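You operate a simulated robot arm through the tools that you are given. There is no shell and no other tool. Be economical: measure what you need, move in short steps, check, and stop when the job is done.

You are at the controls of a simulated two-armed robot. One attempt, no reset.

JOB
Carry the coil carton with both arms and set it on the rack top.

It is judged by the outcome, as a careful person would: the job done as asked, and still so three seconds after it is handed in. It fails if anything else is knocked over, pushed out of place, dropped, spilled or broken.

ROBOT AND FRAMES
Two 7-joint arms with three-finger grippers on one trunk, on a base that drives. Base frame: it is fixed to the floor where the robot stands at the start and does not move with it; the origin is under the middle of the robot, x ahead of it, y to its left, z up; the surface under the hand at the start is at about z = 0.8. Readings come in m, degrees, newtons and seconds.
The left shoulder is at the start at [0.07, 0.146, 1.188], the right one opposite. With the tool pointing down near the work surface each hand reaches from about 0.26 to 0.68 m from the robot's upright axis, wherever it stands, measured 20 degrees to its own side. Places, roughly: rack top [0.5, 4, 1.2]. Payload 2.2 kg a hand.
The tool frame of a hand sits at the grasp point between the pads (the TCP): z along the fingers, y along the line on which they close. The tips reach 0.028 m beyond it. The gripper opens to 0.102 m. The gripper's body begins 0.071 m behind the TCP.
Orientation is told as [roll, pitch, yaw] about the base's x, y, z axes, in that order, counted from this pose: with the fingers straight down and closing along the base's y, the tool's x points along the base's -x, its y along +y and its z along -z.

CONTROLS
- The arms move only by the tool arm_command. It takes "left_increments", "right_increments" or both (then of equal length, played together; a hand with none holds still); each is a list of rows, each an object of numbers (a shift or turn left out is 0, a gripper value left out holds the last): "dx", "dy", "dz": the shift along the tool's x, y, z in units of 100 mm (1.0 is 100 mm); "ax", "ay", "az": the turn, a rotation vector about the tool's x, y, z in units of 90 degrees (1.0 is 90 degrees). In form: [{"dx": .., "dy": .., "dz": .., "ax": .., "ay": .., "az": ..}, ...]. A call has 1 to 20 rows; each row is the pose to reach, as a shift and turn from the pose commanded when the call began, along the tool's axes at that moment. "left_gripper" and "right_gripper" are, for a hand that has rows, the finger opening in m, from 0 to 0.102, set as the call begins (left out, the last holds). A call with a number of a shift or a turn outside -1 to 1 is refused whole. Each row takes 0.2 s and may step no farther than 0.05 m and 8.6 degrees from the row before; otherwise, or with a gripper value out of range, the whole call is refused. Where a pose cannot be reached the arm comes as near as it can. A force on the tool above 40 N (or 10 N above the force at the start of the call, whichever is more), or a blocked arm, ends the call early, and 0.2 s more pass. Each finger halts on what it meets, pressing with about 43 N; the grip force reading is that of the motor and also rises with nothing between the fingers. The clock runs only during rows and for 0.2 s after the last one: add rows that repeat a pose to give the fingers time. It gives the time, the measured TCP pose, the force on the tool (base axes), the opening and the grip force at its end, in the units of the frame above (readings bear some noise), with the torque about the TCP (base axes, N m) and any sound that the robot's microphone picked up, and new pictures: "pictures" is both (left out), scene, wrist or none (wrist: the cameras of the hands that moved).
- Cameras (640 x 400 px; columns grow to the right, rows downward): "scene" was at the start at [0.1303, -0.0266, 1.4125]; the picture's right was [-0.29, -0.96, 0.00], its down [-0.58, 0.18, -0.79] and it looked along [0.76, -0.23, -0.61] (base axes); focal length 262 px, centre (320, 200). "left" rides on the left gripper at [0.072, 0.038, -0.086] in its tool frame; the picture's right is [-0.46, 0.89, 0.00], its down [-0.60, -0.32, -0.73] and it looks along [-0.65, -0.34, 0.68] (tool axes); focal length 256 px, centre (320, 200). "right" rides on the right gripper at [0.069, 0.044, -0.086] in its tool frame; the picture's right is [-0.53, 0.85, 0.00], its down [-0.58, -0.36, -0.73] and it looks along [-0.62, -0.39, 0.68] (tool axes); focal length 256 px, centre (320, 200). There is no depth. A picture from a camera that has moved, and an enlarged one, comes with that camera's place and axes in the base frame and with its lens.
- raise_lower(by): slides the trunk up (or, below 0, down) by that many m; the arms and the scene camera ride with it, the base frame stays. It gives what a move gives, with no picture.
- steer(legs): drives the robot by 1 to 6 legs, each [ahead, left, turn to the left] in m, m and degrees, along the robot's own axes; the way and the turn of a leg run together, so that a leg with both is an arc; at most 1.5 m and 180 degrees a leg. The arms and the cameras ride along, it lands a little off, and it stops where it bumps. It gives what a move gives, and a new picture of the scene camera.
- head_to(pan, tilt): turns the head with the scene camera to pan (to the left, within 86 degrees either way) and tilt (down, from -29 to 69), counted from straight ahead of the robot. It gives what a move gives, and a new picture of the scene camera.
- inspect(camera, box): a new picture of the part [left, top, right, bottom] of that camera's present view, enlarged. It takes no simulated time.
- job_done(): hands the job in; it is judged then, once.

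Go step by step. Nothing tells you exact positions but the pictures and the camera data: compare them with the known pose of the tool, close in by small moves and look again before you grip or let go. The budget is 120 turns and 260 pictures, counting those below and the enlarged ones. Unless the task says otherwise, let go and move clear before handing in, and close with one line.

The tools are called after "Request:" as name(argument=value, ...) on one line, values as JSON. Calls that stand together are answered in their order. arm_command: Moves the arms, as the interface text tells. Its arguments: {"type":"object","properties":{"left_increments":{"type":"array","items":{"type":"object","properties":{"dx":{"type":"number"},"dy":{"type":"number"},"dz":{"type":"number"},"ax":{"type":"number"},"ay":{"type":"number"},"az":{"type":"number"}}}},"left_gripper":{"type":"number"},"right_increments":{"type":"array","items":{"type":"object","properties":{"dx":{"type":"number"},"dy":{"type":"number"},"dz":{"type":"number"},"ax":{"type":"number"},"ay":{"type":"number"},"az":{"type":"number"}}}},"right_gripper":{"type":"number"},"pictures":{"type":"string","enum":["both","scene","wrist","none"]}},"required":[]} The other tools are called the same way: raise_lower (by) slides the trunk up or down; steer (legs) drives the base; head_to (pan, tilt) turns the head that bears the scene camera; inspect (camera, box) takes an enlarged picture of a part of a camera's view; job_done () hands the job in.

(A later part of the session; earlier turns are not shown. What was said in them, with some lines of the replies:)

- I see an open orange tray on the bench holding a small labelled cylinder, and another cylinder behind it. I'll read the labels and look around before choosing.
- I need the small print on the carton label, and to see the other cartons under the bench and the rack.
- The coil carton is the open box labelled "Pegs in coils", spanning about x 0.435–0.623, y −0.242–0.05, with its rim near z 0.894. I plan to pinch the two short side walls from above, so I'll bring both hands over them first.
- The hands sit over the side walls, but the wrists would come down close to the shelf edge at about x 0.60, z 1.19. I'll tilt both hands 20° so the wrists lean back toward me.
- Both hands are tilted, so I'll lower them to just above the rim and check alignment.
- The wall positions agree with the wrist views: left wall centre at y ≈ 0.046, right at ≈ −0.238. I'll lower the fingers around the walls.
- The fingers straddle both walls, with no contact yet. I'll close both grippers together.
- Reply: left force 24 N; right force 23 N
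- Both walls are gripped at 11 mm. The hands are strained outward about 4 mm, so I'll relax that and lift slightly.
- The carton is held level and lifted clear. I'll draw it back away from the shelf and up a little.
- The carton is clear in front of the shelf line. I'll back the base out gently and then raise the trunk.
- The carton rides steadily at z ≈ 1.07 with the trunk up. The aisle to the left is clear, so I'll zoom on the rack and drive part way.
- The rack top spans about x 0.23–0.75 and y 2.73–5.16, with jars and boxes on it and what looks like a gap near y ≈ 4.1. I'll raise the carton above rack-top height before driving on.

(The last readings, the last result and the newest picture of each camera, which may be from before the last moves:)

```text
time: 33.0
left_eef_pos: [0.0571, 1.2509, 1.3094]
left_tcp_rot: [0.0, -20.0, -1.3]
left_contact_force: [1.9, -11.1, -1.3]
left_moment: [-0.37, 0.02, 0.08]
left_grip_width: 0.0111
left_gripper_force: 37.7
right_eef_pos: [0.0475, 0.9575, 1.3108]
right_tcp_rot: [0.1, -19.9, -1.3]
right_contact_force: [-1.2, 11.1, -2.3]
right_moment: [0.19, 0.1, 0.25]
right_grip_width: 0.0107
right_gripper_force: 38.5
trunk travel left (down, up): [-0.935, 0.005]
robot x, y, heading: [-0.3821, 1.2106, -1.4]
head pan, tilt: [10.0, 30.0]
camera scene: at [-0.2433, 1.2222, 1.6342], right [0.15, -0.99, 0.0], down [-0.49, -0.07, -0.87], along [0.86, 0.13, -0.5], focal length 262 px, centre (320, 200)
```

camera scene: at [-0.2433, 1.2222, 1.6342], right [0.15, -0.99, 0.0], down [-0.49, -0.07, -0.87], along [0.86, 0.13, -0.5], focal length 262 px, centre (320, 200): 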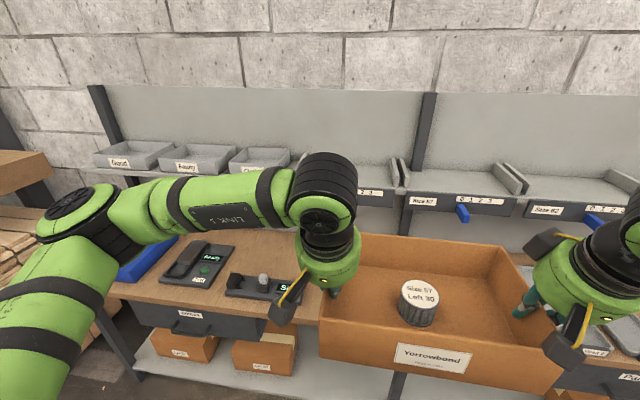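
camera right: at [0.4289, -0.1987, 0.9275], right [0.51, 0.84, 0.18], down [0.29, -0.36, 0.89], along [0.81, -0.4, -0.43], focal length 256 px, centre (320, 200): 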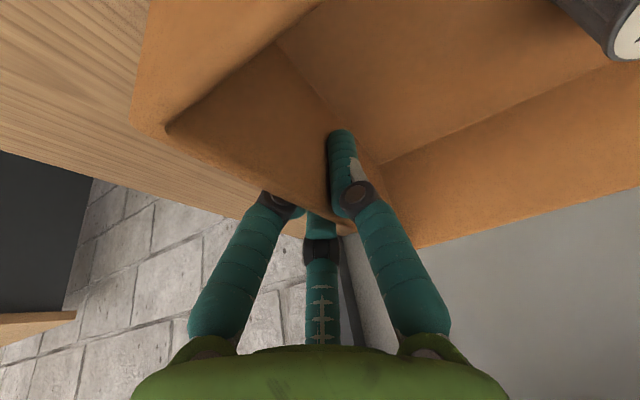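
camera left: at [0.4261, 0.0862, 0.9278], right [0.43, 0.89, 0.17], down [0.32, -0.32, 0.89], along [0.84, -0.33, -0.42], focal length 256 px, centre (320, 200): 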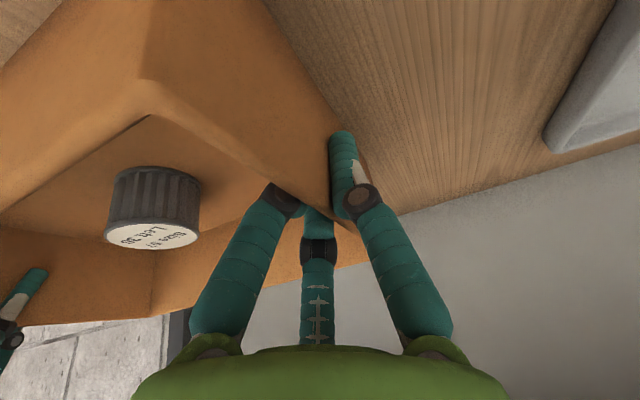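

The carton is held well and above slab height. I'll drive left along the aisle to about y = 4.1 with a small heading correction.

Request:
steer(legs=[[-0.05, 0, 1.3], [0, 0.9, 0]])

Request:
head_to(pan=50, tilt=20)

```text
time: 38.3
left_eef_pos: [0.0075, 2.1531, 1.3085]
left_tcp_rot: [0.1, -19.9, -0.3]
left_contact_force: [1.1, -11.2, -2.6]
left_moment: [-0.35, 0.06, 0.06]
left_grip_width: 0.0112
left_gripper_force: 37.9
right_eef_pos: [0.0047, 1.8568, 1.3109]
right_tcp_rot: [0.1, -20.0, -0.3]
right_contact_force: [-1.5, 11.4, -3.0]
right_moment: [0.21, 0.03, 0.28]
right_grip_width: 0.0113
right_gripper_force: 38.5
trunk travel left (down, up): [-0.935, 0.005]
robot x, y, heading: [-0.4286, 2.1058, -0.3]
head pan, tilt: [10.0, 30.0]
camera scene: at [-0.291, 2.1172, 1.6342], right [0.17, -0.99, 0.0], down [-0.49, -0.08, -0.87], along [0.85, 0.15, -0.5], focal length 262 px, centre (320, 200)
```

scene: 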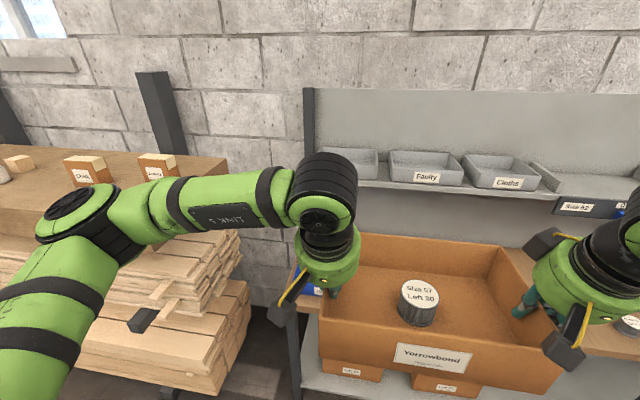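

```text
time: 39.4
left_eef_pos: [0.0079, 2.1531, 1.3095]
left_tcp_rot: [-0.1, -20.0, -0.3]
left_contact_force: [0.5, -0.9, -2.5]
left_moment: [-0.07, -0.08, 0.14]
left_grip_width: 0.0109
left_gripper_force: 38.2
right_eef_pos: [0.0044, 1.8591, 1.3097]
right_tcp_rot: [0.0, -19.8, -0.4]
right_contact_force: [-0.7, 0.4, -2.1]
right_moment: [-0.04, 0.17, 0.16]
right_grip_width: 0.0111
right_gripper_force: 37.7
trunk travel left (down, up): [-0.935, 0.005]
robot x, y, heading: [-0.4359, 2.1065, -0.4]
head pan, tilt: [50.0, 20.0]
camera scene: at [-0.3198, 2.175, 1.6502], right [0.76, -0.65, 0.0], down [-0.22, -0.26, -0.94], along [0.61, 0.72, -0.34], focal length 262 px, centre (320, 200)
```

scene: 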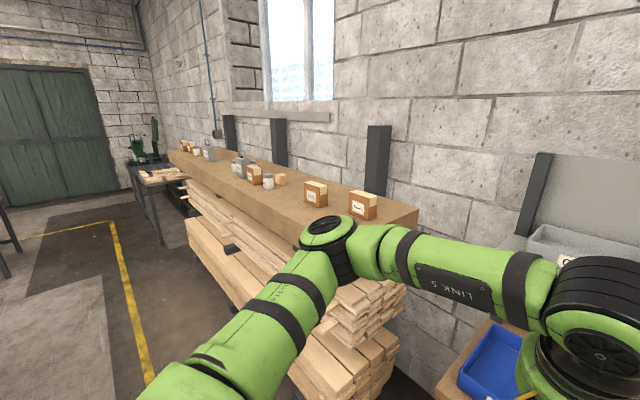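

The elbow stays well in front of the slab edge. I'll drive on another metre and look again.

Request:
steer(legs=[[0, 1.1, 0.3]])

Request:
inspect(camera="scene", box=[160, 100, 400, 250])

```text
time: 45.0
left_eef_pos: [0.0078, 3.2469, 1.3093]
left_tcp_rot: [0.0, -19.9, 0.3]
left_contact_force: [1.1, -1.8, -1.6]
left_moment: [-0.11, 0.03, 0.14]
left_grip_width: 0.0108
left_gripper_force: 38.2
right_eef_pos: [0.008, 2.9527, 1.3101]
right_tcp_rot: [0.0, -19.9, 0.4]
right_contact_force: [-1.4, 2.2, -3.2]
right_moment: [0.03, 0.06, 0.19]
right_grip_width: 0.0112
right_gripper_force: 37.9
trunk travel left (down, up): [-0.935, 0.005]
robot x, y, heading: [-0.4267, 3.1926, 0.7]
head pan, tilt: [50.0, 20.0]
camera scene: at [-0.3214, 3.2638, 1.6503], right [0.77, -0.64, 0.0], down [-0.22, -0.26, -0.94], along [0.6, 0.72, -0.34], focal length 262 px, centre (320, 200)
```

scene: 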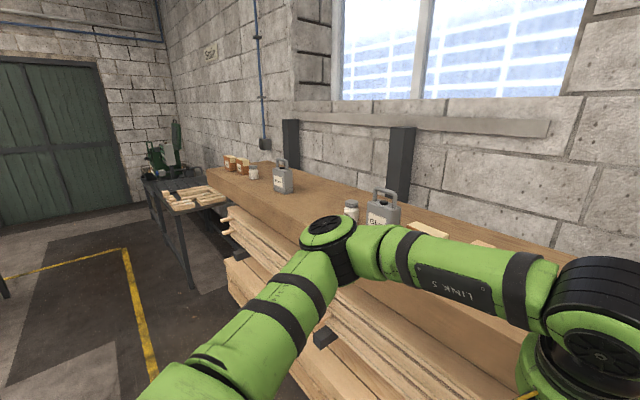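

```text
2.67 times, centred on (280, 175) of scene
camera zoom: at [-0.3214, 3.2638, 1.6503], right [0.77, -0.64, 0.0], down [-0.22, -0.26, -0.94], along [0.6, 0.72, -0.34], focal length 700 px, centre (427, 267)
```

zoom: 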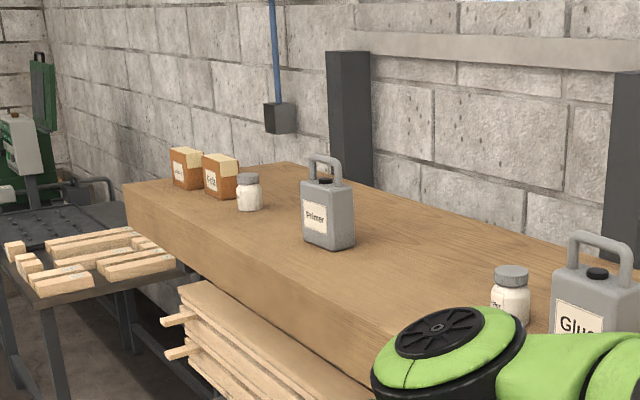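

The free stretch lies between a small jar near y ≈ 3.94 and the Primer can near y ≈ 4.43. I'll drive abreast of it and measure the gap closely.

Request:
steer(legs=[[0, 0.9, -0.7]])

Request:
head_to(pan=0, tilt=25)

```text
time: 49.7
left_eef_pos: [0.006, 4.1411, 1.3093]
left_tcp_rot: [-0.1, -19.9, -0.3]
left_contact_force: [0.3, -0.4, -1.9]
left_moment: [-0.06, 0.05, 0.15]
left_grip_width: 0.0109
left_gripper_force: 38.4
right_eef_pos: [0.0032, 3.8456, 1.3104]
right_tcp_rot: [0.1, -19.9, -0.2]
right_contact_force: [-0.6, -0.2, -3.3]
right_moment: [-0.05, 0.04, 0.15]
right_grip_width: 0.0108
right_gripper_force: 38.4
trunk travel left (down, up): [-0.935, 0.005]
robot x, y, heading: [-0.433, 4.088, -0.1]
head pan, tilt: [50.0, 20.0]
camera scene: at [-0.3217, 4.161, 1.6503], right [0.76, -0.65, 0.0], down [-0.22, -0.26, -0.94], along [0.61, 0.72, -0.34], focal length 262 px, centre (320, 200)
```

scene: 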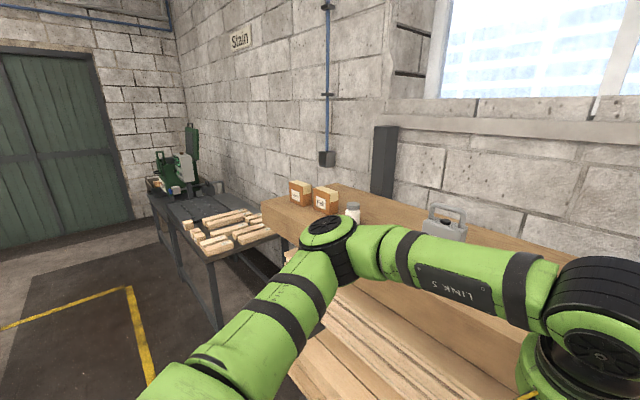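

```text
time: 50.9
left_eef_pos: [0.0066, 4.1409, 1.3102]
left_tcp_rot: [-0.1, -20.0, -0.2]
left_contact_force: [1.8, -0.2, -1.9]
left_moment: [-0.09, -0.05, 0.11]
left_grip_width: 0.0111
left_gripper_force: 37.9
right_eef_pos: [0.0032, 3.8481, 1.3102]
right_tcp_rot: [0.0, -20.0, -0.3]
right_contact_force: [0.0, 0.2, -2.9]
right_moment: [-0.05, 0.16, 0.17]
right_grip_width: 0.0109
right_gripper_force: 38.4
trunk travel left (down, up): [-0.935, 0.005]
robot x, y, heading: [-0.4284, 4.0944, -0.3]
head pan, tilt: [0.0, 25.0]
camera scene: at [-0.2898, 4.0912, 1.6422], right [0.0, -1.0, 0.0], down [-0.42, 0.0, -0.91], along [0.91, 0.0, -0.42], focal length 262 px, centre (320, 200)
```

scene: 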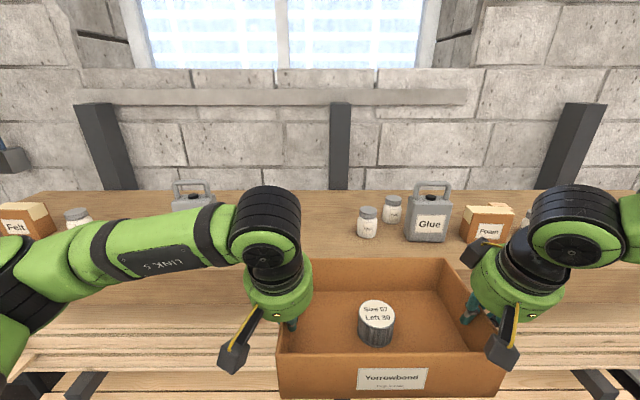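

From here I can see the gap: the jar's near edge is at y ≈ 3.98 and the Primer can's at ≈ 4.41. I'll zoom in to find the slab's front edge and check the heights.

Request:
inspect(camera="scene", box=[0, 170, 290, 400])

Request:
inspect(camera="scene", box=[280, 170, 540, 400])

Request:
inspect(camera="left", box=[0, 0, 640, 400])

Request:
inspect(camera="right", box=[0, 0, 640, 400])

```text
1.74 times, centred on (145, 285) of scene
camera zoom: at [-0.2898, 4.0912, 1.6422], right [0.0, -1.0, 0.0], down [-0.42, 0.0, -0.91], along [0.91, 0.0, -0.42], focal length 456 px, centre (624, 52)
```

zoom: 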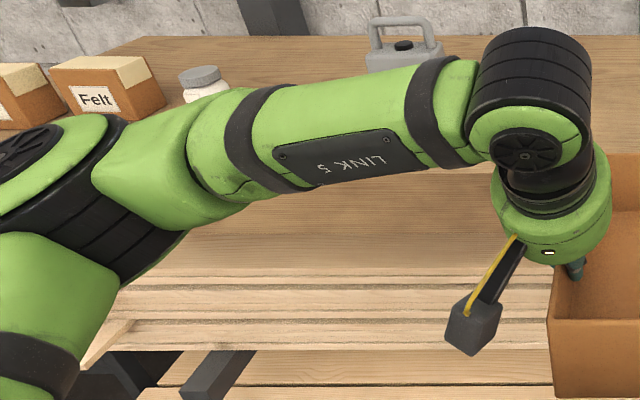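

```text
1.74 times, centred on (410, 285) of scene
camera zoom: at [-0.2898, 4.0912, 1.6422], right [0.0, -1.0, 0.0], down [-0.42, 0.0, -0.91], along [0.91, 0.0, -0.42], focal length 456 px, centre (164, 52)
```

zoom: 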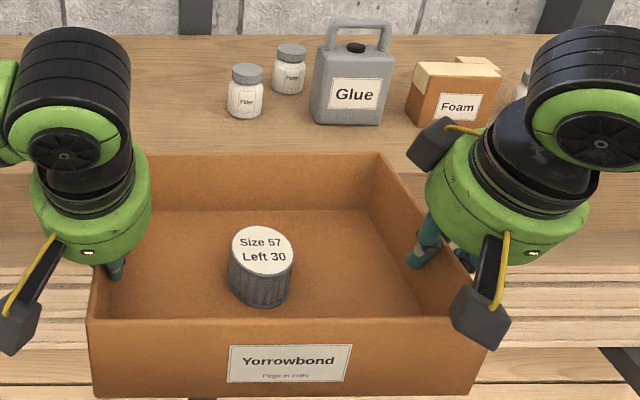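

```text
1.00 times, centred on (320, 200) of left (not enlarged: the box is as wide or as high as the picture)
camera zoom: at [-0.0908, 4.1798, 1.3658], right [0.44, 0.88, 0.16], down [0.32, -0.32, 0.89], along [0.84, -0.34, -0.42], focal length 256 px, centre (320, 200)
```

zoom: 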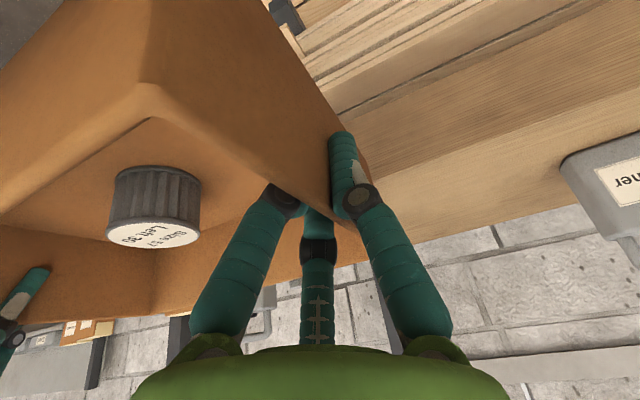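

```text
1.00 times, centred on (320, 200) of right (not enlarged: the box is as wide or as high as the picture)
camera zoom: at [-0.0911, 3.8922, 1.3683], right [0.51, 0.84, 0.18], down [0.29, -0.37, 0.88], along [0.81, -0.39, -0.43], focal length 256 px, centre (320, 200)
```

zoom: 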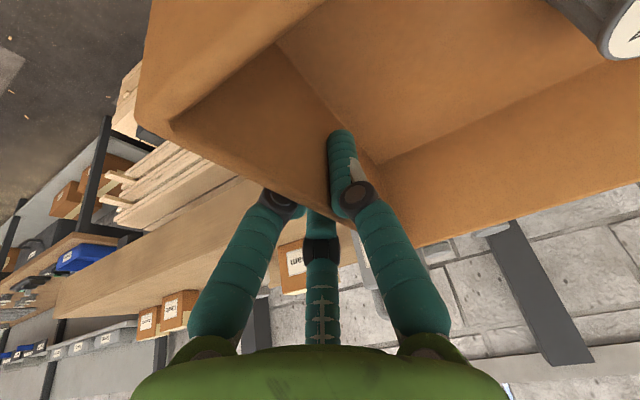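

The slab front edge is at x ≈ 0.22. The lane between jar and can runs about y 3.97–4.39, so I'll centre the carton at y ≈ 4.165. I'll strafe left 0.17 m, then lift a bit more.

Request:
steer(legs=[[0, 0.17, 0.3]])

Request:
arm_command(left_increments=[{"dx": -0.055, "dz": -0.15}, {"dx": -0.11, "dz": -0.3}, {"dx": -0.164, "dz": -0.45}, {"dx": -0.219, "dz": -0.6}, {"dx": -0.219, "dz": -0.6}], right_increments=[{"dx": -0.055, "dz": -0.15}, {"dx": -0.11, "dz": -0.3}, {"dx": -0.164, "dz": -0.45}, {"dx": -0.219, "dz": -0.6}, {"dx": -0.219, "dz": -0.6}], pictures="scene")

```text
time: 52.3
left_eef_pos: [0.0079, 4.3092, 1.3097]
left_tcp_rot: [0.1, -19.8, -0.1]
left_contact_force: [1.2, -1.7, -1.9]
left_moment: [-0.04, 0.11, 0.17]
left_grip_width: 0.0109
left_gripper_force: 38.6
right_eef_pos: [0.0053, 4.0145, 1.3098]
right_tcp_rot: [0.3, -19.9, -0.1]
right_contact_force: [-1.2, 0.1, -3.0]
right_moment: [-0.03, 0.03, 0.21]
right_grip_width: 0.0111
right_gripper_force: 37.8
trunk travel left (down, up): [-0.935, 0.005]
robot x, y, heading: [-0.4284, 4.2653, 0.2]
head pan, tilt: [0.0, 25.0]
camera scene: at [-0.2894, 4.2562, 1.6421], right [0.0, -1.0, 0.0], down [-0.42, 0.0, -0.91], along [0.91, 0.0, -0.42], focal length 262 px, centre (320, 200)
```

scene: 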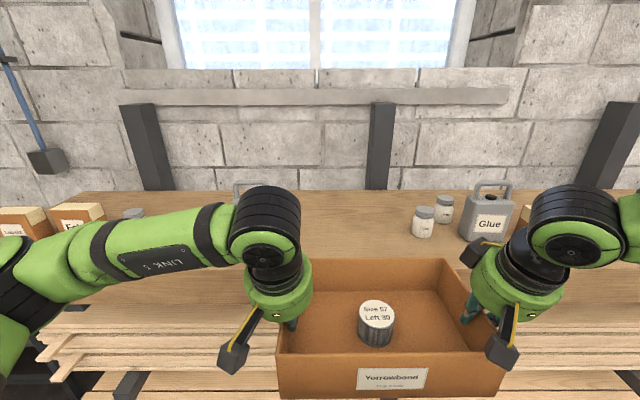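

```text
time: 53.5
left_eef_pos: [0.0081, 4.3133, 1.3738]
left_tcp_rot: [-0.1, -19.9, 0.1]
left_contact_force: [1.6, 2.9, -2.5]
left_moment: [0.0, -0.16, 0.1]
left_grip_width: 0.0112
left_gripper_force: 37.7
right_eef_pos: [0.0045, 4.0206, 1.3756]
right_tcp_rot: [0.1, -19.8, 0.0]
right_contact_force: [-0.4, -1.8, -2.8]
right_moment: [-0.09, 0.24, 0.11]
right_grip_width: 0.0108
right_gripper_force: 37.9
trunk travel left (down, up): [-0.935, 0.005]
robot x, y, heading: [-0.4335, 4.2616, -0.2]
head pan, tilt: [0.0, 25.0]
camera scene: at [-0.2894, 4.2614, 1.6421], right [0.0, -1.0, 0.0], down [-0.42, 0.0, -0.91], along [0.91, 0.0, -0.42], focal length 262 px, centre (320, 200)
```

scene: 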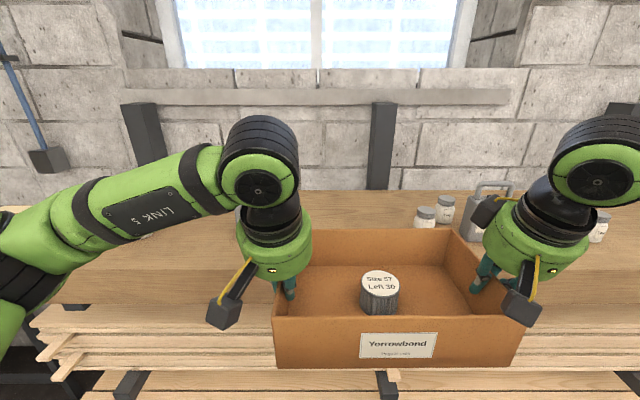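

The hands are lined up (left y 4.313, right 4.020). To keep the left forearm clear of the Primer can I'll place the carton nearer the front, about x 0.30–0.49. Next I'll drive forward a little and look left.

Request:
steer(legs=[[0.17, 0, 0]])

Request:
head_to(pan=40, tilt=25)

```text
time: 55.0
left_eef_pos: [0.1715, 4.3134, 1.3756]
left_tcp_rot: [-0.1, -20.1, 0.1]
left_contact_force: [-0.2, 3.4, -1.9]
left_moment: [0.05, 0.01, 0.15]
left_grip_width: 0.011
left_gripper_force: 37.6
right_eef_pos: [0.1696, 4.0205, 1.3778]
right_tcp_rot: [0.0, -20.1, 0.0]
right_contact_force: [-1.7, -4.6, -2.6]
right_moment: [-0.14, -0.02, 0.09]
right_grip_width: 0.0109
right_gripper_force: 38.1
trunk travel left (down, up): [-0.935, 0.005]
robot x, y, heading: [-0.2575, 4.2647, 0.2]
head pan, tilt: [0.0, 25.0]
camera scene: at [-0.1257, 4.2619, 1.6427], right [0.0, -1.0, 0.0], down [-0.42, 0.0, -0.91], along [0.91, 0.0, -0.42], focal length 262 px, centre (320, 200)
```

scene: 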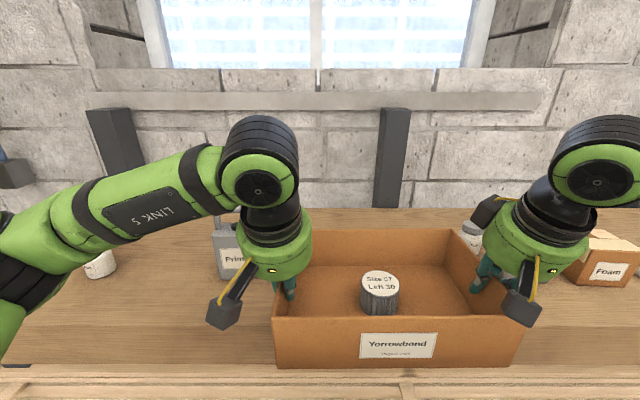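

```text
time: 56.1
left_eef_pos: [0.1776, 4.3142, 1.3733]
left_tcp_rot: [0.0, -19.9, 0.1]
left_contact_force: [0.6, -0.1, -2.6]
left_moment: [-0.02, 0.0, 0.08]
left_grip_width: 0.011
left_gripper_force: 38.4
right_eef_pos: [0.1756, 4.0206, 1.376]
right_tcp_rot: [-0.1, -19.9, 0.0]
right_contact_force: [-0.4, -0.1, -2.8]
right_moment: [-0.07, 0.13, 0.11]
right_grip_width: 0.0107
right_gripper_force: 38.4
trunk travel left (down, up): [-0.935, 0.005]
robot x, y, heading: [-0.2613, 4.2647, 0.1]
head pan, tilt: [40.0, 25.0]
camera scene: at [-0.1406, 4.3212, 1.6421], right [0.64, -0.77, 0.0], down [-0.32, -0.27, -0.91], along [0.69, 0.58, -0.42], focal length 262 px, centre (320, 200)
```

scene: 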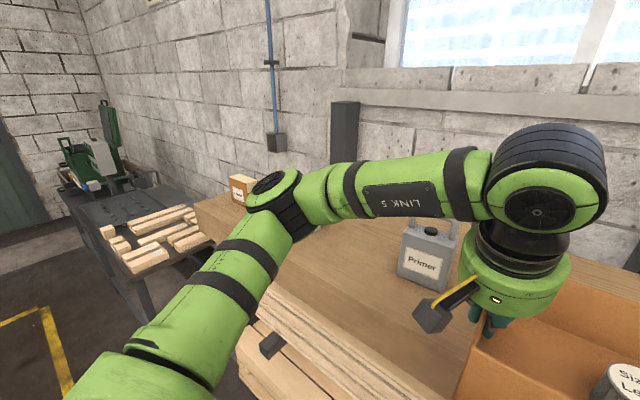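

The Primer can's near edge is at y ≈ 4.387 with its front face at x ≈ 0.36. I'll extend the arms to x ≈ 0.28 with a slight shift right, keeping height.

Request:
arm_command(left_increments=[{"dx": -0.19, "dz": 0.068, "dy": -0.01}, {"dx": -0.38, "dz": 0.137, "dy": -0.02}, {"dx": -0.56, "dz": 0.205, "dy": -0.03}, {"dx": -0.75, "dz": 0.274, "dy": -0.04}, {"dx": -0.94, "dz": 0.342, "dy": -0.05}, {"dx": -0.94, "dz": 0.342, "dy": -0.05}], right_increments=[{"dx": -0.19, "dz": 0.068, "dy": -0.01}, {"dx": -0.38, "dz": 0.137, "dy": -0.02}, {"dx": -0.56, "dz": 0.205, "dy": -0.03}, {"dx": -0.75, "dz": 0.274, "dy": -0.04}, {"dx": -0.94, "dz": 0.342, "dy": -0.05}, {"dx": -0.94, "dz": 0.342, "dy": -0.05}], pictures="scene")

```text
time: 57.5
left_eef_pos: [0.2764, 4.3098, 1.3729]
left_tcp_rot: [-0.2, -19.9, 0.0]
left_contact_force: [1.2, -7.6, -1.7]
left_moment: [-0.18, -0.06, 0.07]
left_grip_width: 0.0107
left_gripper_force: 38.2
right_eef_pos: [0.2732, 4.0159, 1.3746]
right_tcp_rot: [0.1, -19.9, 0.1]
right_contact_force: [0.2, 7.2, -1.9]
right_moment: [0.16, 0.1, 0.12]
right_grip_width: 0.011
right_gripper_force: 37.9
trunk travel left (down, up): [-0.935, 0.005]
robot x, y, heading: [-0.2625, 4.2622, 0.1]
head pan, tilt: [40.0, 25.0]
camera scene: at [-0.1415, 4.3214, 1.6421], right [0.64, -0.77, 0.0], down [-0.32, -0.27, -0.91], along [0.69, 0.58, -0.42], focal length 262 px, centre (320, 200)
```

scene: 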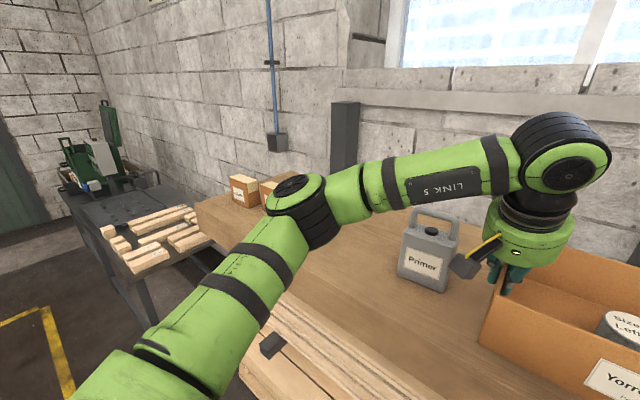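

There's clearance to the Primer can so far. I'll move forward another 85 mm and check both sides.

Request:
arm_command(left_increments=[{"dx": -0.2, "dz": 0.073}, {"dx": -0.4, "dz": 0.146}, {"dx": -0.6, "dz": 0.219}, {"dx": -0.8, "dz": 0.29}, {"dx": -0.8, "dz": 0.29}], right_increments=[{"dx": -0.2, "dz": 0.073}, {"dx": -0.4, "dz": 0.146}, {"dx": -0.6, "dz": 0.219}, {"dx": -0.8, "dz": 0.29}, {"dx": -0.8, "dz": 0.29}], pictures="both")

Request:
head_to(pan=0, tilt=35)

```text
time: 58.7
left_eef_pos: [0.3627, 4.3092, 1.3713]
left_tcp_rot: [-0.1, -19.9, 0.0]
left_contact_force: [0.9, -5.2, -2.4]
left_moment: [-0.21, 0.19, 0.11]
left_grip_width: 0.0108
left_gripper_force: 37.8
right_eef_pos: [0.3619, 4.0166, 1.3731]
right_tcp_rot: [0.0, -19.8, 0.1]
right_contact_force: [-1.2, 5.3, -2.9]
right_moment: [0.07, -0.09, 0.19]
right_grip_width: 0.0109
right_gripper_force: 38.5
trunk travel left (down, up): [-0.935, 0.005]
robot x, y, heading: [-0.2604, 4.262, -0.3]
head pan, tilt: [40.0, 25.0]
camera scene: at [-0.1403, 4.3215, 1.642], right [0.64, -0.77, 0.0], down [-0.32, -0.27, -0.91], along [0.69, 0.58, -0.42], focal length 262 px, centre (320, 200)
camera right: at [0.2665, 4.0596, 1.4312], right [0.5, 0.85, 0.18], down [0.3, -0.36, 0.88], along [0.81, -0.39, -0.43], focal length 256 px, centre (320, 200)
camera left: at [0.2655, 4.3472, 1.4283], right [0.44, 0.89, 0.16], down [0.32, -0.32, 0.89], along [0.84, -0.34, -0.42], focal length 256 px, centre (320, 200)
```

scene: 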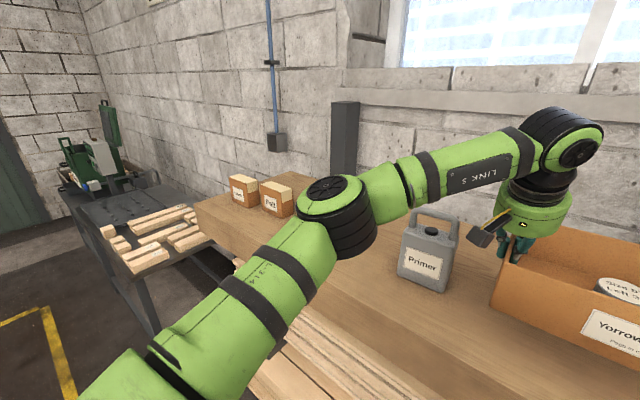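
right: 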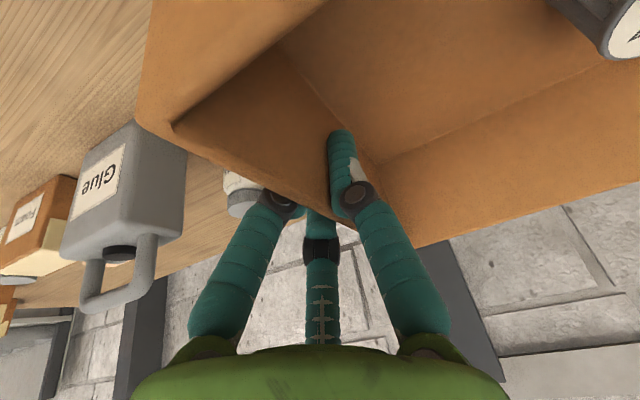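
left: 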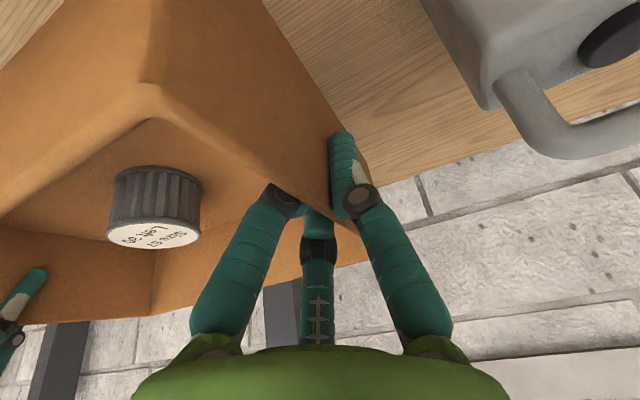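

```text
time: 59.7
left_eef_pos: [0.3615, 4.3084, 1.3728]
left_tcp_rot: [-0.1, -19.9, 0.1]
left_contact_force: [0.4, -4.3, -2.4]
left_moment: [-0.18, -0.12, 0.11]
left_grip_width: 0.011
left_gripper_force: 37.9
right_eef_pos: [0.3599, 4.0152, 1.3753]
right_tcp_rot: [0.0, -19.8, 0.1]
right_contact_force: [-0.5, 4.1, -2.7]
right_moment: [0.03, 0.2, 0.19]
right_grip_width: 0.0113
right_gripper_force: 38.1
trunk travel left (down, up): [-0.935, 0.005]
robot x, y, heading: [-0.2589, 4.2646, 0.0]
head pan, tilt: [0.0, 35.0]
camera scene: at [-0.1238, 4.2621, 1.6264], right [0.0, -1.0, 0.0], down [-0.57, 0.0, -0.82], along [0.82, 0.0, -0.57], focal length 262 px, centre (320, 200)
```

scene: 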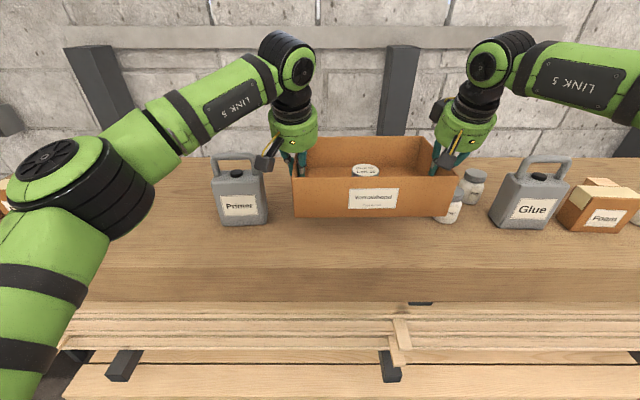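

Very clear view: the carton is centred between the Primer can and the small jar, and the left elbow is well in front of the can. I'll lower it by 80 mm, then check the remaining gap.

Request:
arm_command(left_increments=[{"dx": 0.055, "dz": 0.15}, {"dx": 0.11, "dz": 0.3}, {"dx": 0.164, "dz": 0.45}, {"dx": 0.22, "dz": 0.6}, {"dx": 0.274, "dz": 0.752}, {"dx": 0.274, "dz": 0.752}], right_increments=[{"dx": 0.055, "dz": 0.15}, {"dx": 0.11, "dz": 0.3}, {"dx": 0.164, "dz": 0.45}, {"dx": 0.22, "dz": 0.6}, {"dx": 0.274, "dz": 0.752}, {"dx": 0.274, "dz": 0.752}], pictures="both")

Request:
inspect(camera="scene", box=[190, 100, 510, 300])

```text
time: 61.1
left_eef_pos: [0.3597, 4.3104, 1.2934]
left_tcp_rot: [-0.1, -19.9, 0.0]
left_contact_force: [0.8, -2.2, -2.1]
left_moment: [-0.14, 0.01, 0.13]
left_grip_width: 0.0115
left_gripper_force: 38.2
right_eef_pos: [0.3603, 4.0173, 1.2947]
right_tcp_rot: [0.1, -19.9, 0.0]
right_contact_force: [-1.1, 3.2, -2.9]
right_moment: [-0.03, 0.07, 0.24]
right_grip_width: 0.0107
right_gripper_force: 38.6
trunk travel left (down, up): [-0.935, 0.005]
robot x, y, heading: [-0.2575, 4.2658, -0.2]
head pan, tilt: [0.0, 35.0]
camera scene: at [-0.1239, 4.2621, 1.6264], right [0.0, -1.0, 0.0], down [-0.57, 0.0, -0.82], along [0.82, 0.0, -0.57], focal length 262 px, centre (320, 200)
camera right: at [0.2648, 4.0597, 1.3525], right [0.5, 0.85, 0.18], down [0.29, -0.36, 0.88], along [0.81, -0.39, -0.43], focal length 256 px, centre (320, 200)
camera left: at [0.2632, 4.3473, 1.35], right [0.44, 0.89, 0.16], down [0.32, -0.32, 0.89], along [0.84, -0.34, -0.42], focal length 256 px, centre (320, 200)
```

scene: 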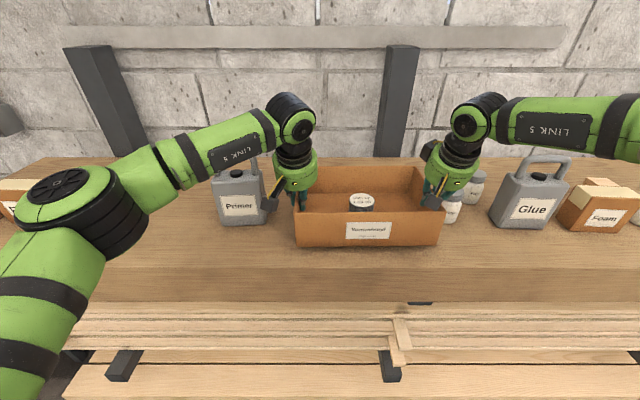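
right: 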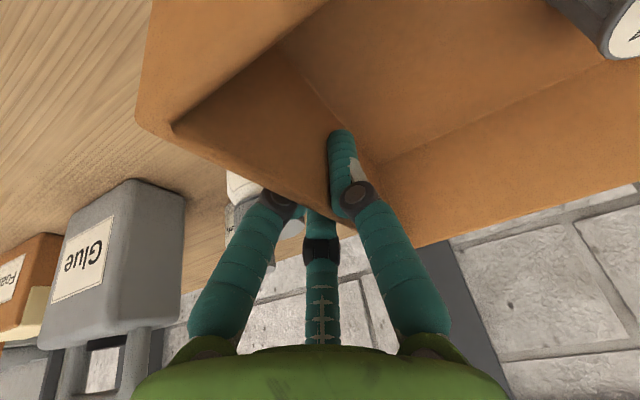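
left: 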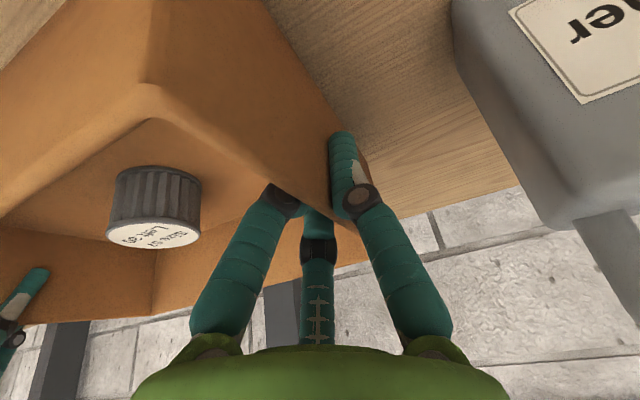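

```text
2.00 times, centred on (350, 200) of scene
camera zoom: at [-0.1239, 4.2621, 1.6264], right [0.0, -1.0, 0.0], down [-0.57, 0.0, -0.82], along [0.82, 0.0, -0.57], focal length 525 px, centre (260, 200)
```

zoom: 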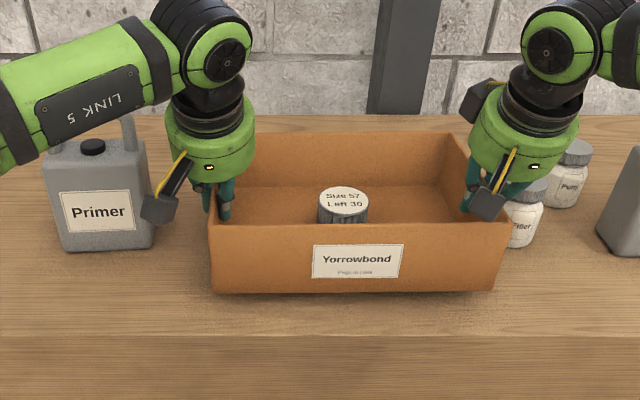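

The margins look good on both sides. I'll push 20 mm farther in from the edge and lower until just touching the slab.

Request:
arm_command(left_increments=[{"dx": -0.094, "dz": 0.034}, {"dx": -0.188, "dz": 0.068}, {"dx": -0.16, "dz": 0.146}, {"dx": -0.133, "dz": 0.22}, {"dx": -0.12, "dz": 0.256}, {"dx": -0.113, "dz": 0.275}, {"dx": -0.113, "dz": 0.275}], right_increments=[{"dx": -0.094, "dz": 0.034}, {"dx": -0.188, "dz": 0.068}, {"dx": -0.16, "dz": 0.146}, {"dx": -0.133, "dz": 0.22}, {"dx": -0.12, "dz": 0.256}, {"dx": -0.113, "dz": 0.275}, {"dx": -0.113, "dz": 0.275}], pictures="scene")

Request:
inspect(camera="scene", box=[190, 100, 510, 300])

```text
time: 62.7
left_eef_pos: [0.3806, 4.3103, 1.2732]
left_tcp_rot: [-0.1, -20.1, 0.1]
left_contact_force: [2.4, -2.4, 4.2]
left_moment: [-0.01, -0.15, 0.11]
left_grip_width: 0.0111
left_gripper_force: 38.3
right_eef_pos: [0.3793, 4.0161, 1.2732]
right_tcp_rot: [0.0, -19.9, 0.0]
right_contact_force: [0.2, 2.2, -2.3]
right_moment: [0.0, -0.58, 0.15]
right_grip_width: 0.0109
right_gripper_force: 38.3
trunk travel left (down, up): [-0.935, 0.005]
robot x, y, heading: [-0.2627, 4.2628, -0.0]
head pan, tilt: [0.0, 35.0]
camera scene: at [-0.1248, 4.262, 1.6265], right [0.0, -1.0, 0.0], down [-0.57, 0.0, -0.82], along [0.82, 0.0, -0.57], focal length 262 px, centre (320, 200)
```

scene: 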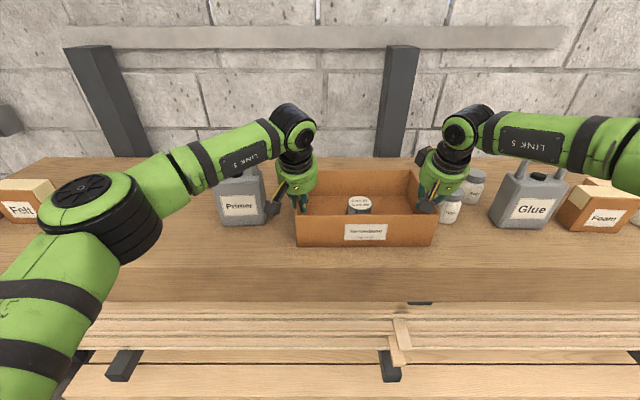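

```text
2.00 times, centred on (350, 200) of scene
camera zoom: at [-0.1248, 4.262, 1.6265], right [0.0, -1.0, 0.0], down [-0.57, 0.0, -0.82], along [0.82, 0.0, -0.57], focal length 525 px, centre (260, 200)
```

zoom: 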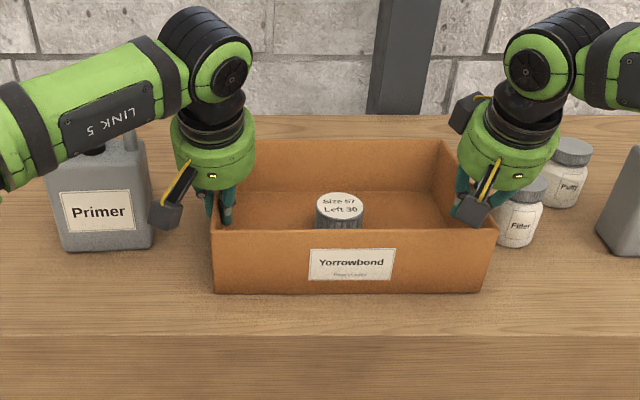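

The left side has just touched. I'll lower 2.5 mm more so it sits fully.

Request:
arm_command(left_increments=[{"dx": 0.004, "dz": 0.01}, {"dx": 0.006, "dz": 0.017}, {"dx": 0.006, "dz": 0.017}], right_increments=[{"dx": 0.004, "dz": 0.012}, {"dx": 0.009, "dz": 0.025}, {"dx": 0.009, "dz": 0.025}], pictures="wrist")

```text
time: 63.5
left_eef_pos: [0.3813, 4.3087, 1.2718]
left_tcp_rot: [-0.1, -20.2, 0.1]
left_contact_force: [4.8, 0.8, 10.2]
left_moment: [0.27, -1.19, 0.08]
left_grip_width: 0.011
left_gripper_force: 38.8
right_eef_pos: [0.3776, 4.0151, 1.2713]
right_tcp_rot: [-0.1, -20.0, -0.1]
right_contact_force: [-1.0, -0.2, 0.1]
right_moment: [0.1, -0.71, 0.06]
right_grip_width: 0.0112
right_gripper_force: 38.7
trunk travel left (down, up): [-0.935, 0.005]
robot x, y, heading: [-0.2647, 4.2638, 0.0]
head pan, tilt: [0.0, 35.0]
camera right: at [0.2832, 4.0597, 1.328], right [0.5, 0.85, 0.18], down [0.29, -0.36, 0.88], along [0.81, -0.39, -0.43], focal length 256 px, centre (320, 200)
camera left: at [0.2824, 4.3472, 1.3274], right [0.44, 0.89, 0.16], down [0.31, -0.32, 0.9], along [0.84, -0.34, -0.42], focal length 256 px, centre (320, 200)
```

right: 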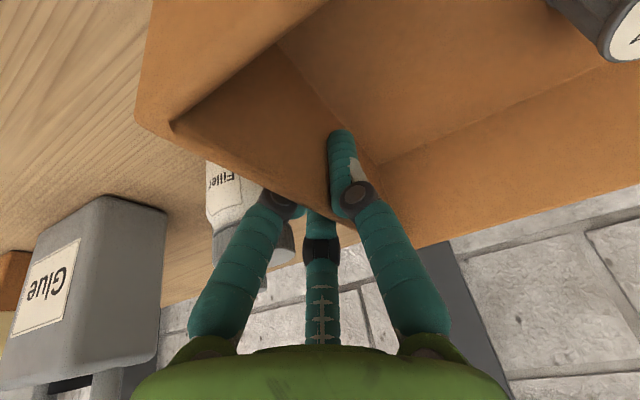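
left: 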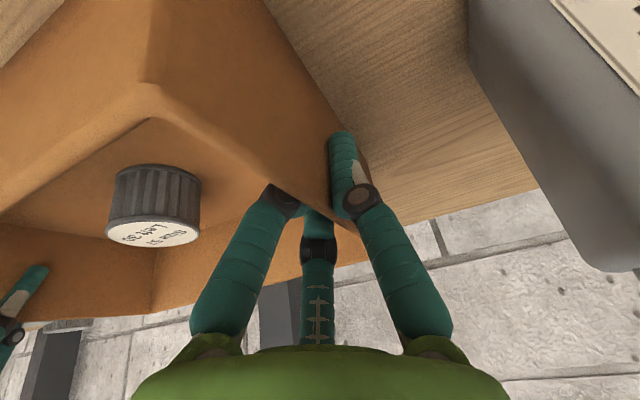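

The left side is resting and the right is essentially down. I'll settle the right by 1 mm and then open both grippers slightly, given the jar close by.

Request:
arm_command(left_increments=[{}, {}], right_increments=[{"dx": 0.004, "dz": 0.01}, {"dx": 0.004, "dz": 0.012}], pictures="none")

Request:
arm_command(left_increments=[{}, {}, {}], right_increments=[{}, {}, {}], left_gripper=0.03, right_gripper=0.03)

Request:
inspect(camera="scene", box=[190, 100, 510, 300])

```text
time: 64.1
left_eef_pos: [0.3795, 4.3091, 1.2721]
left_tcp_rot: [-0.1, -20.2, 0.0]
left_contact_force: [9.2, 0.4, 13.2]
left_moment: [0.27, -0.59, 0.08]
left_grip_width: 0.0111
left_gripper_force: 37.8
right_eef_pos: [0.3775, 4.0149, 1.2711]
right_tcp_rot: [0.0, -20.0, 0.0]
right_contact_force: [-0.5, -2.2, 9.5]
right_moment: [0.09, 0.21, 0.14]
right_grip_width: 0.0111
right_gripper_force: 37.9
trunk travel left (down, up): [-0.935, 0.005]
robot x, y, heading: [-0.2609, 4.2639, 0.2]
head pan, tilt: [0.0, 35.0]
```

```text
time: 64.9
left_eef_pos: [0.3811, 4.309, 1.2698]
left_tcp_rot: [-0.2, -19.8, 0.2]
left_contact_force: [-0.1, 0.6, -0.6]
left_moment: [0.01, -0.03, -0.01]
left_grip_width: 0.0299
left_gripper_force: 0.0
right_eef_pos: [0.3769, 4.0145, 1.2687]
right_tcp_rot: [0.0, -19.9, -0.1]
right_contact_force: [0.1, -0.4, -0.5]
right_moment: [0.0, 0.06, 0.03]
right_grip_width: 0.0299
right_gripper_force: 0.2
trunk travel left (down, up): [-0.935, 0.005]
robot x, y, heading: [-0.2661, 4.265, 0.1]
head pan, tilt: [0.0, 35.0]
camera scene: at [-0.1251, 4.2622, 1.6264], right [0.0, -1.0, 0.0], down [-0.57, 0.0, -0.82], along [0.82, 0.0, -0.57], focal length 262 px, centre (320, 200)
camera right: at [0.2837, 4.0601, 1.326], right [0.5, 0.85, 0.18], down [0.29, -0.36, 0.88], along [0.81, -0.39, -0.43], focal length 256 px, centre (320, 200)
camera left: at [0.2824, 4.3469, 1.3259], right [0.44, 0.89, 0.16], down [0.32, -0.32, 0.89], along [0.84, -0.34, -0.42], focal length 256 px, centre (320, 200)
```

scene: 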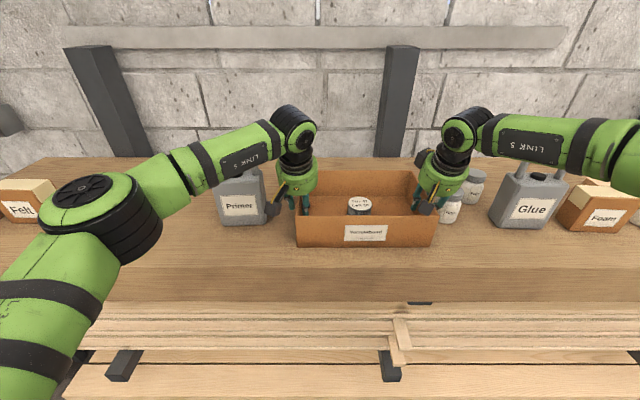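
right: 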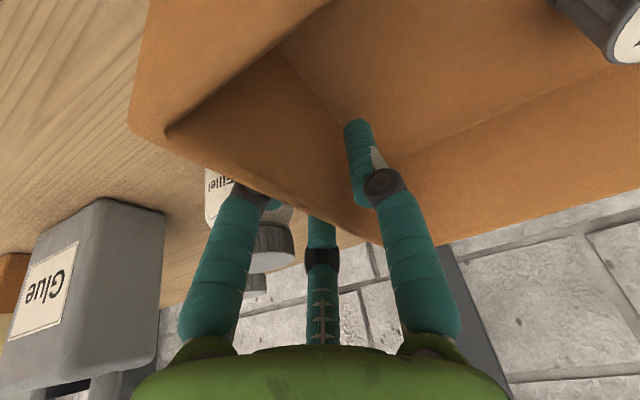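
left: 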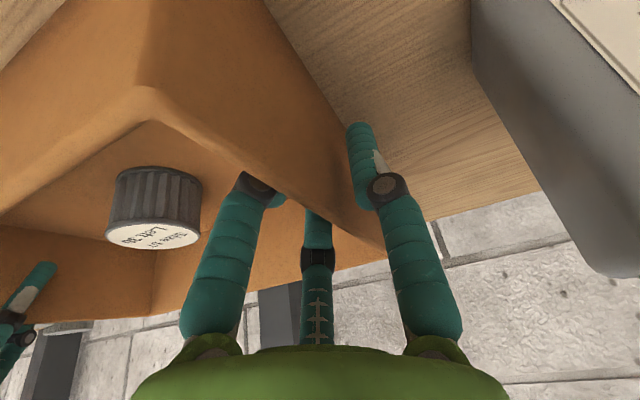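

```text
2.00 times, centred on (350, 200) of scene
camera zoom: at [-0.1251, 4.2622, 1.6264], right [0.0, -1.0, 0.0], down [-0.57, 0.0, -0.82], along [0.82, 0.0, -0.57], focal length 525 px, centre (260, 200)
```

zoom: 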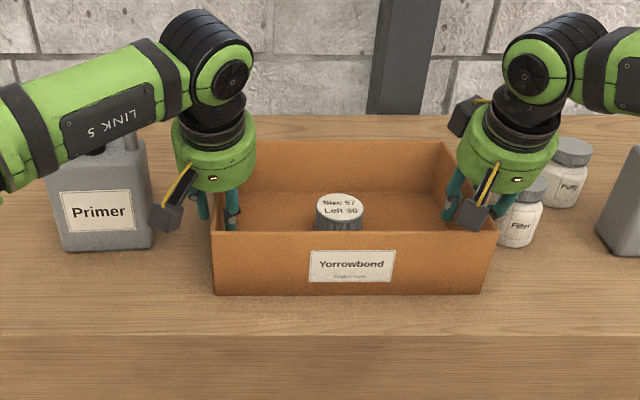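

Both hands have released with no residual force. I'll lift the hands straight up.

Request:
arm_command(left_increments=[{"dx": -0.05, "dz": -0.14}, {"dx": -0.1, "dz": -0.28}, {"dx": -0.16, "dz": -0.45}, {"dx": -0.24, "dz": -0.66}, {"dx": -0.32, "dz": -0.88}, {"dx": -0.32, "dz": -0.88}], right_increments=[{"dx": -0.05, "dz": -0.14}, {"dx": -0.1, "dz": -0.28}, {"dx": -0.16, "dz": -0.45}, {"dx": -0.24, "dz": -0.66}, {"dx": -0.32, "dz": -0.88}, {"dx": -0.32, "dz": -0.88}], pictures="scene")

```text
time: 66.3
left_eef_pos: [0.3811, 4.3096, 1.3631]
left_tcp_rot: [-0.1, -19.9, 0.0]
left_contact_force: [0.7, -0.3, 0.2]
left_moment: [-0.01, 0.0, 0.0]
left_grip_width: 0.0298
left_gripper_force: 0.1
right_eef_pos: [0.3802, 4.0145, 1.362]
right_tcp_rot: [0.0, -19.9, 0.0]
right_contact_force: [0.3, 0.0, 0.6]
right_moment: [0.03, 0.02, 0.0]
right_grip_width: 0.0301
right_gripper_force: 0.0
trunk travel left (down, up): [-0.935, 0.005]
robot x, y, heading: [-0.2632, 4.2667, 0.1]
head pan, tilt: [0.0, 35.0]
camera scene: at [-0.1245, 4.2622, 1.6264], right [0.0, -1.0, 0.0], down [-0.57, 0.0, -0.82], along [0.82, 0.0, -0.57], focal length 262 px, centre (320, 200)
```

scene: 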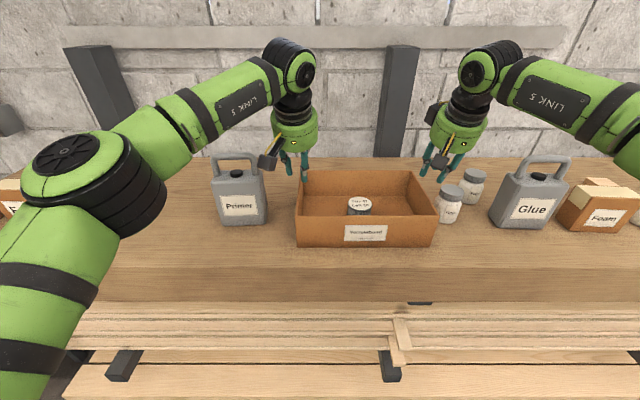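

The hands are above the rim and nothing moved. I'll rise a little more, then back the robot away.

Request:
arm_command(left_increments=[{"dx": -0.06, "dz": -0.17}, {"dx": -0.12, "dz": -0.33}], right_increments=[{"dx": -0.06, "dz": -0.17}, {"dx": -0.12, "dz": -0.33}], pictures="none")

Request:
steer(legs=[[-0.3, 0, 0]])

Request:
inspect(camera="scene", box=[180, 120, 500, 320])

```text
time: 66.9
left_eef_pos: [0.3796, 4.309, 1.4004]
left_tcp_rot: [-0.1, -20.0, 0.0]
left_contact_force: [-0.2, -0.6, 0.0]
left_moment: [-0.01, 0.02, 0.0]
left_grip_width: 0.0299
left_gripper_force: 0.0
right_eef_pos: [0.3704, 4.011, 1.3954]
right_tcp_rot: [-0.1, -19.9, 0.0]
right_contact_force: [-0.1, 0.3, 0.3]
right_moment: [0.01, -0.01, -0.01]
right_grip_width: 0.0303
right_gripper_force: 0.0
right hand out of reach, approached as far as the arm can: row 1, 2
trunk travel left (down, up): [-0.935, 0.005]
robot x, y, heading: [-0.265, 4.2632, -0.1]
head pan, tilt: [0.0, 35.0]
```

```text
time: 69.0
left_eef_pos: [0.0853, 4.3098, 1.3968]
left_tcp_rot: [-0.1, -19.9, 0.2]
left_contact_force: [0.2, 0.6, -0.8]
left_moment: [0.03, 0.03, 0.0]
left_grip_width: 0.0301
left_gripper_force: 0.1
right_eef_pos: [0.0764, 4.0113, 1.3939]
right_tcp_rot: [0.0, -19.8, 0.0]
right_contact_force: [-0.4, -0.1, -0.1]
right_moment: [0.02, 0.03, 0.03]
right_grip_width: 0.0301
right_gripper_force: 0.0
trunk travel left (down, up): [-0.935, 0.005]
robot x, y, heading: [-0.5561, 4.2651, 0.2]
head pan, tilt: [0.0, 35.0]
camera scene: at [-0.4192, 4.262, 1.626], right [0.0, -1.0, 0.0], down [-0.58, 0.0, -0.82], along [0.82, 0.0, -0.58], focal length 262 px, centre (320, 200)
```

scene: 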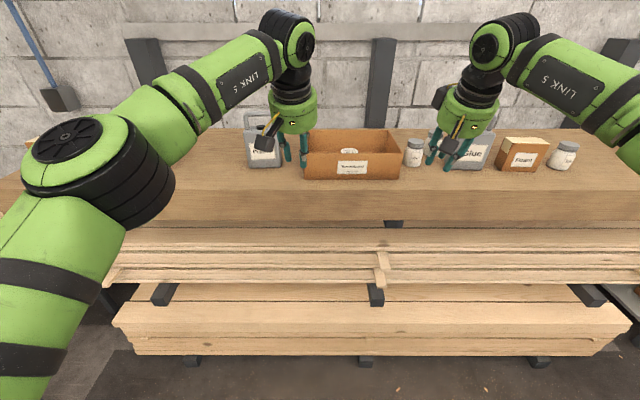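

```text
2.00 times, centred on (340, 220) of scene
camera zoom: at [-0.4192, 4.262, 1.626], right [0.0, -1.0, 0.0], down [-0.58, 0.0, -0.82], along [0.82, 0.0, -0.58], focal length 525 px, centre (280, 160)
```

zoom: 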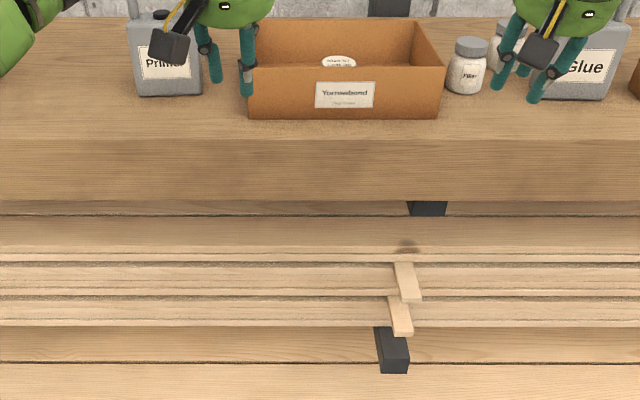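

The carton stands squarely on the rack top with its coil still inside, the neighbouring items are undisturbed, and the robot is clear. I'm handing in.

Request:
job_done()

```text
The job is handed in.
```

The coil carton was carried with both arms and set on the rack top between the Primer can and the Filler jar; it stood there with its coil inside and nothing else moved.
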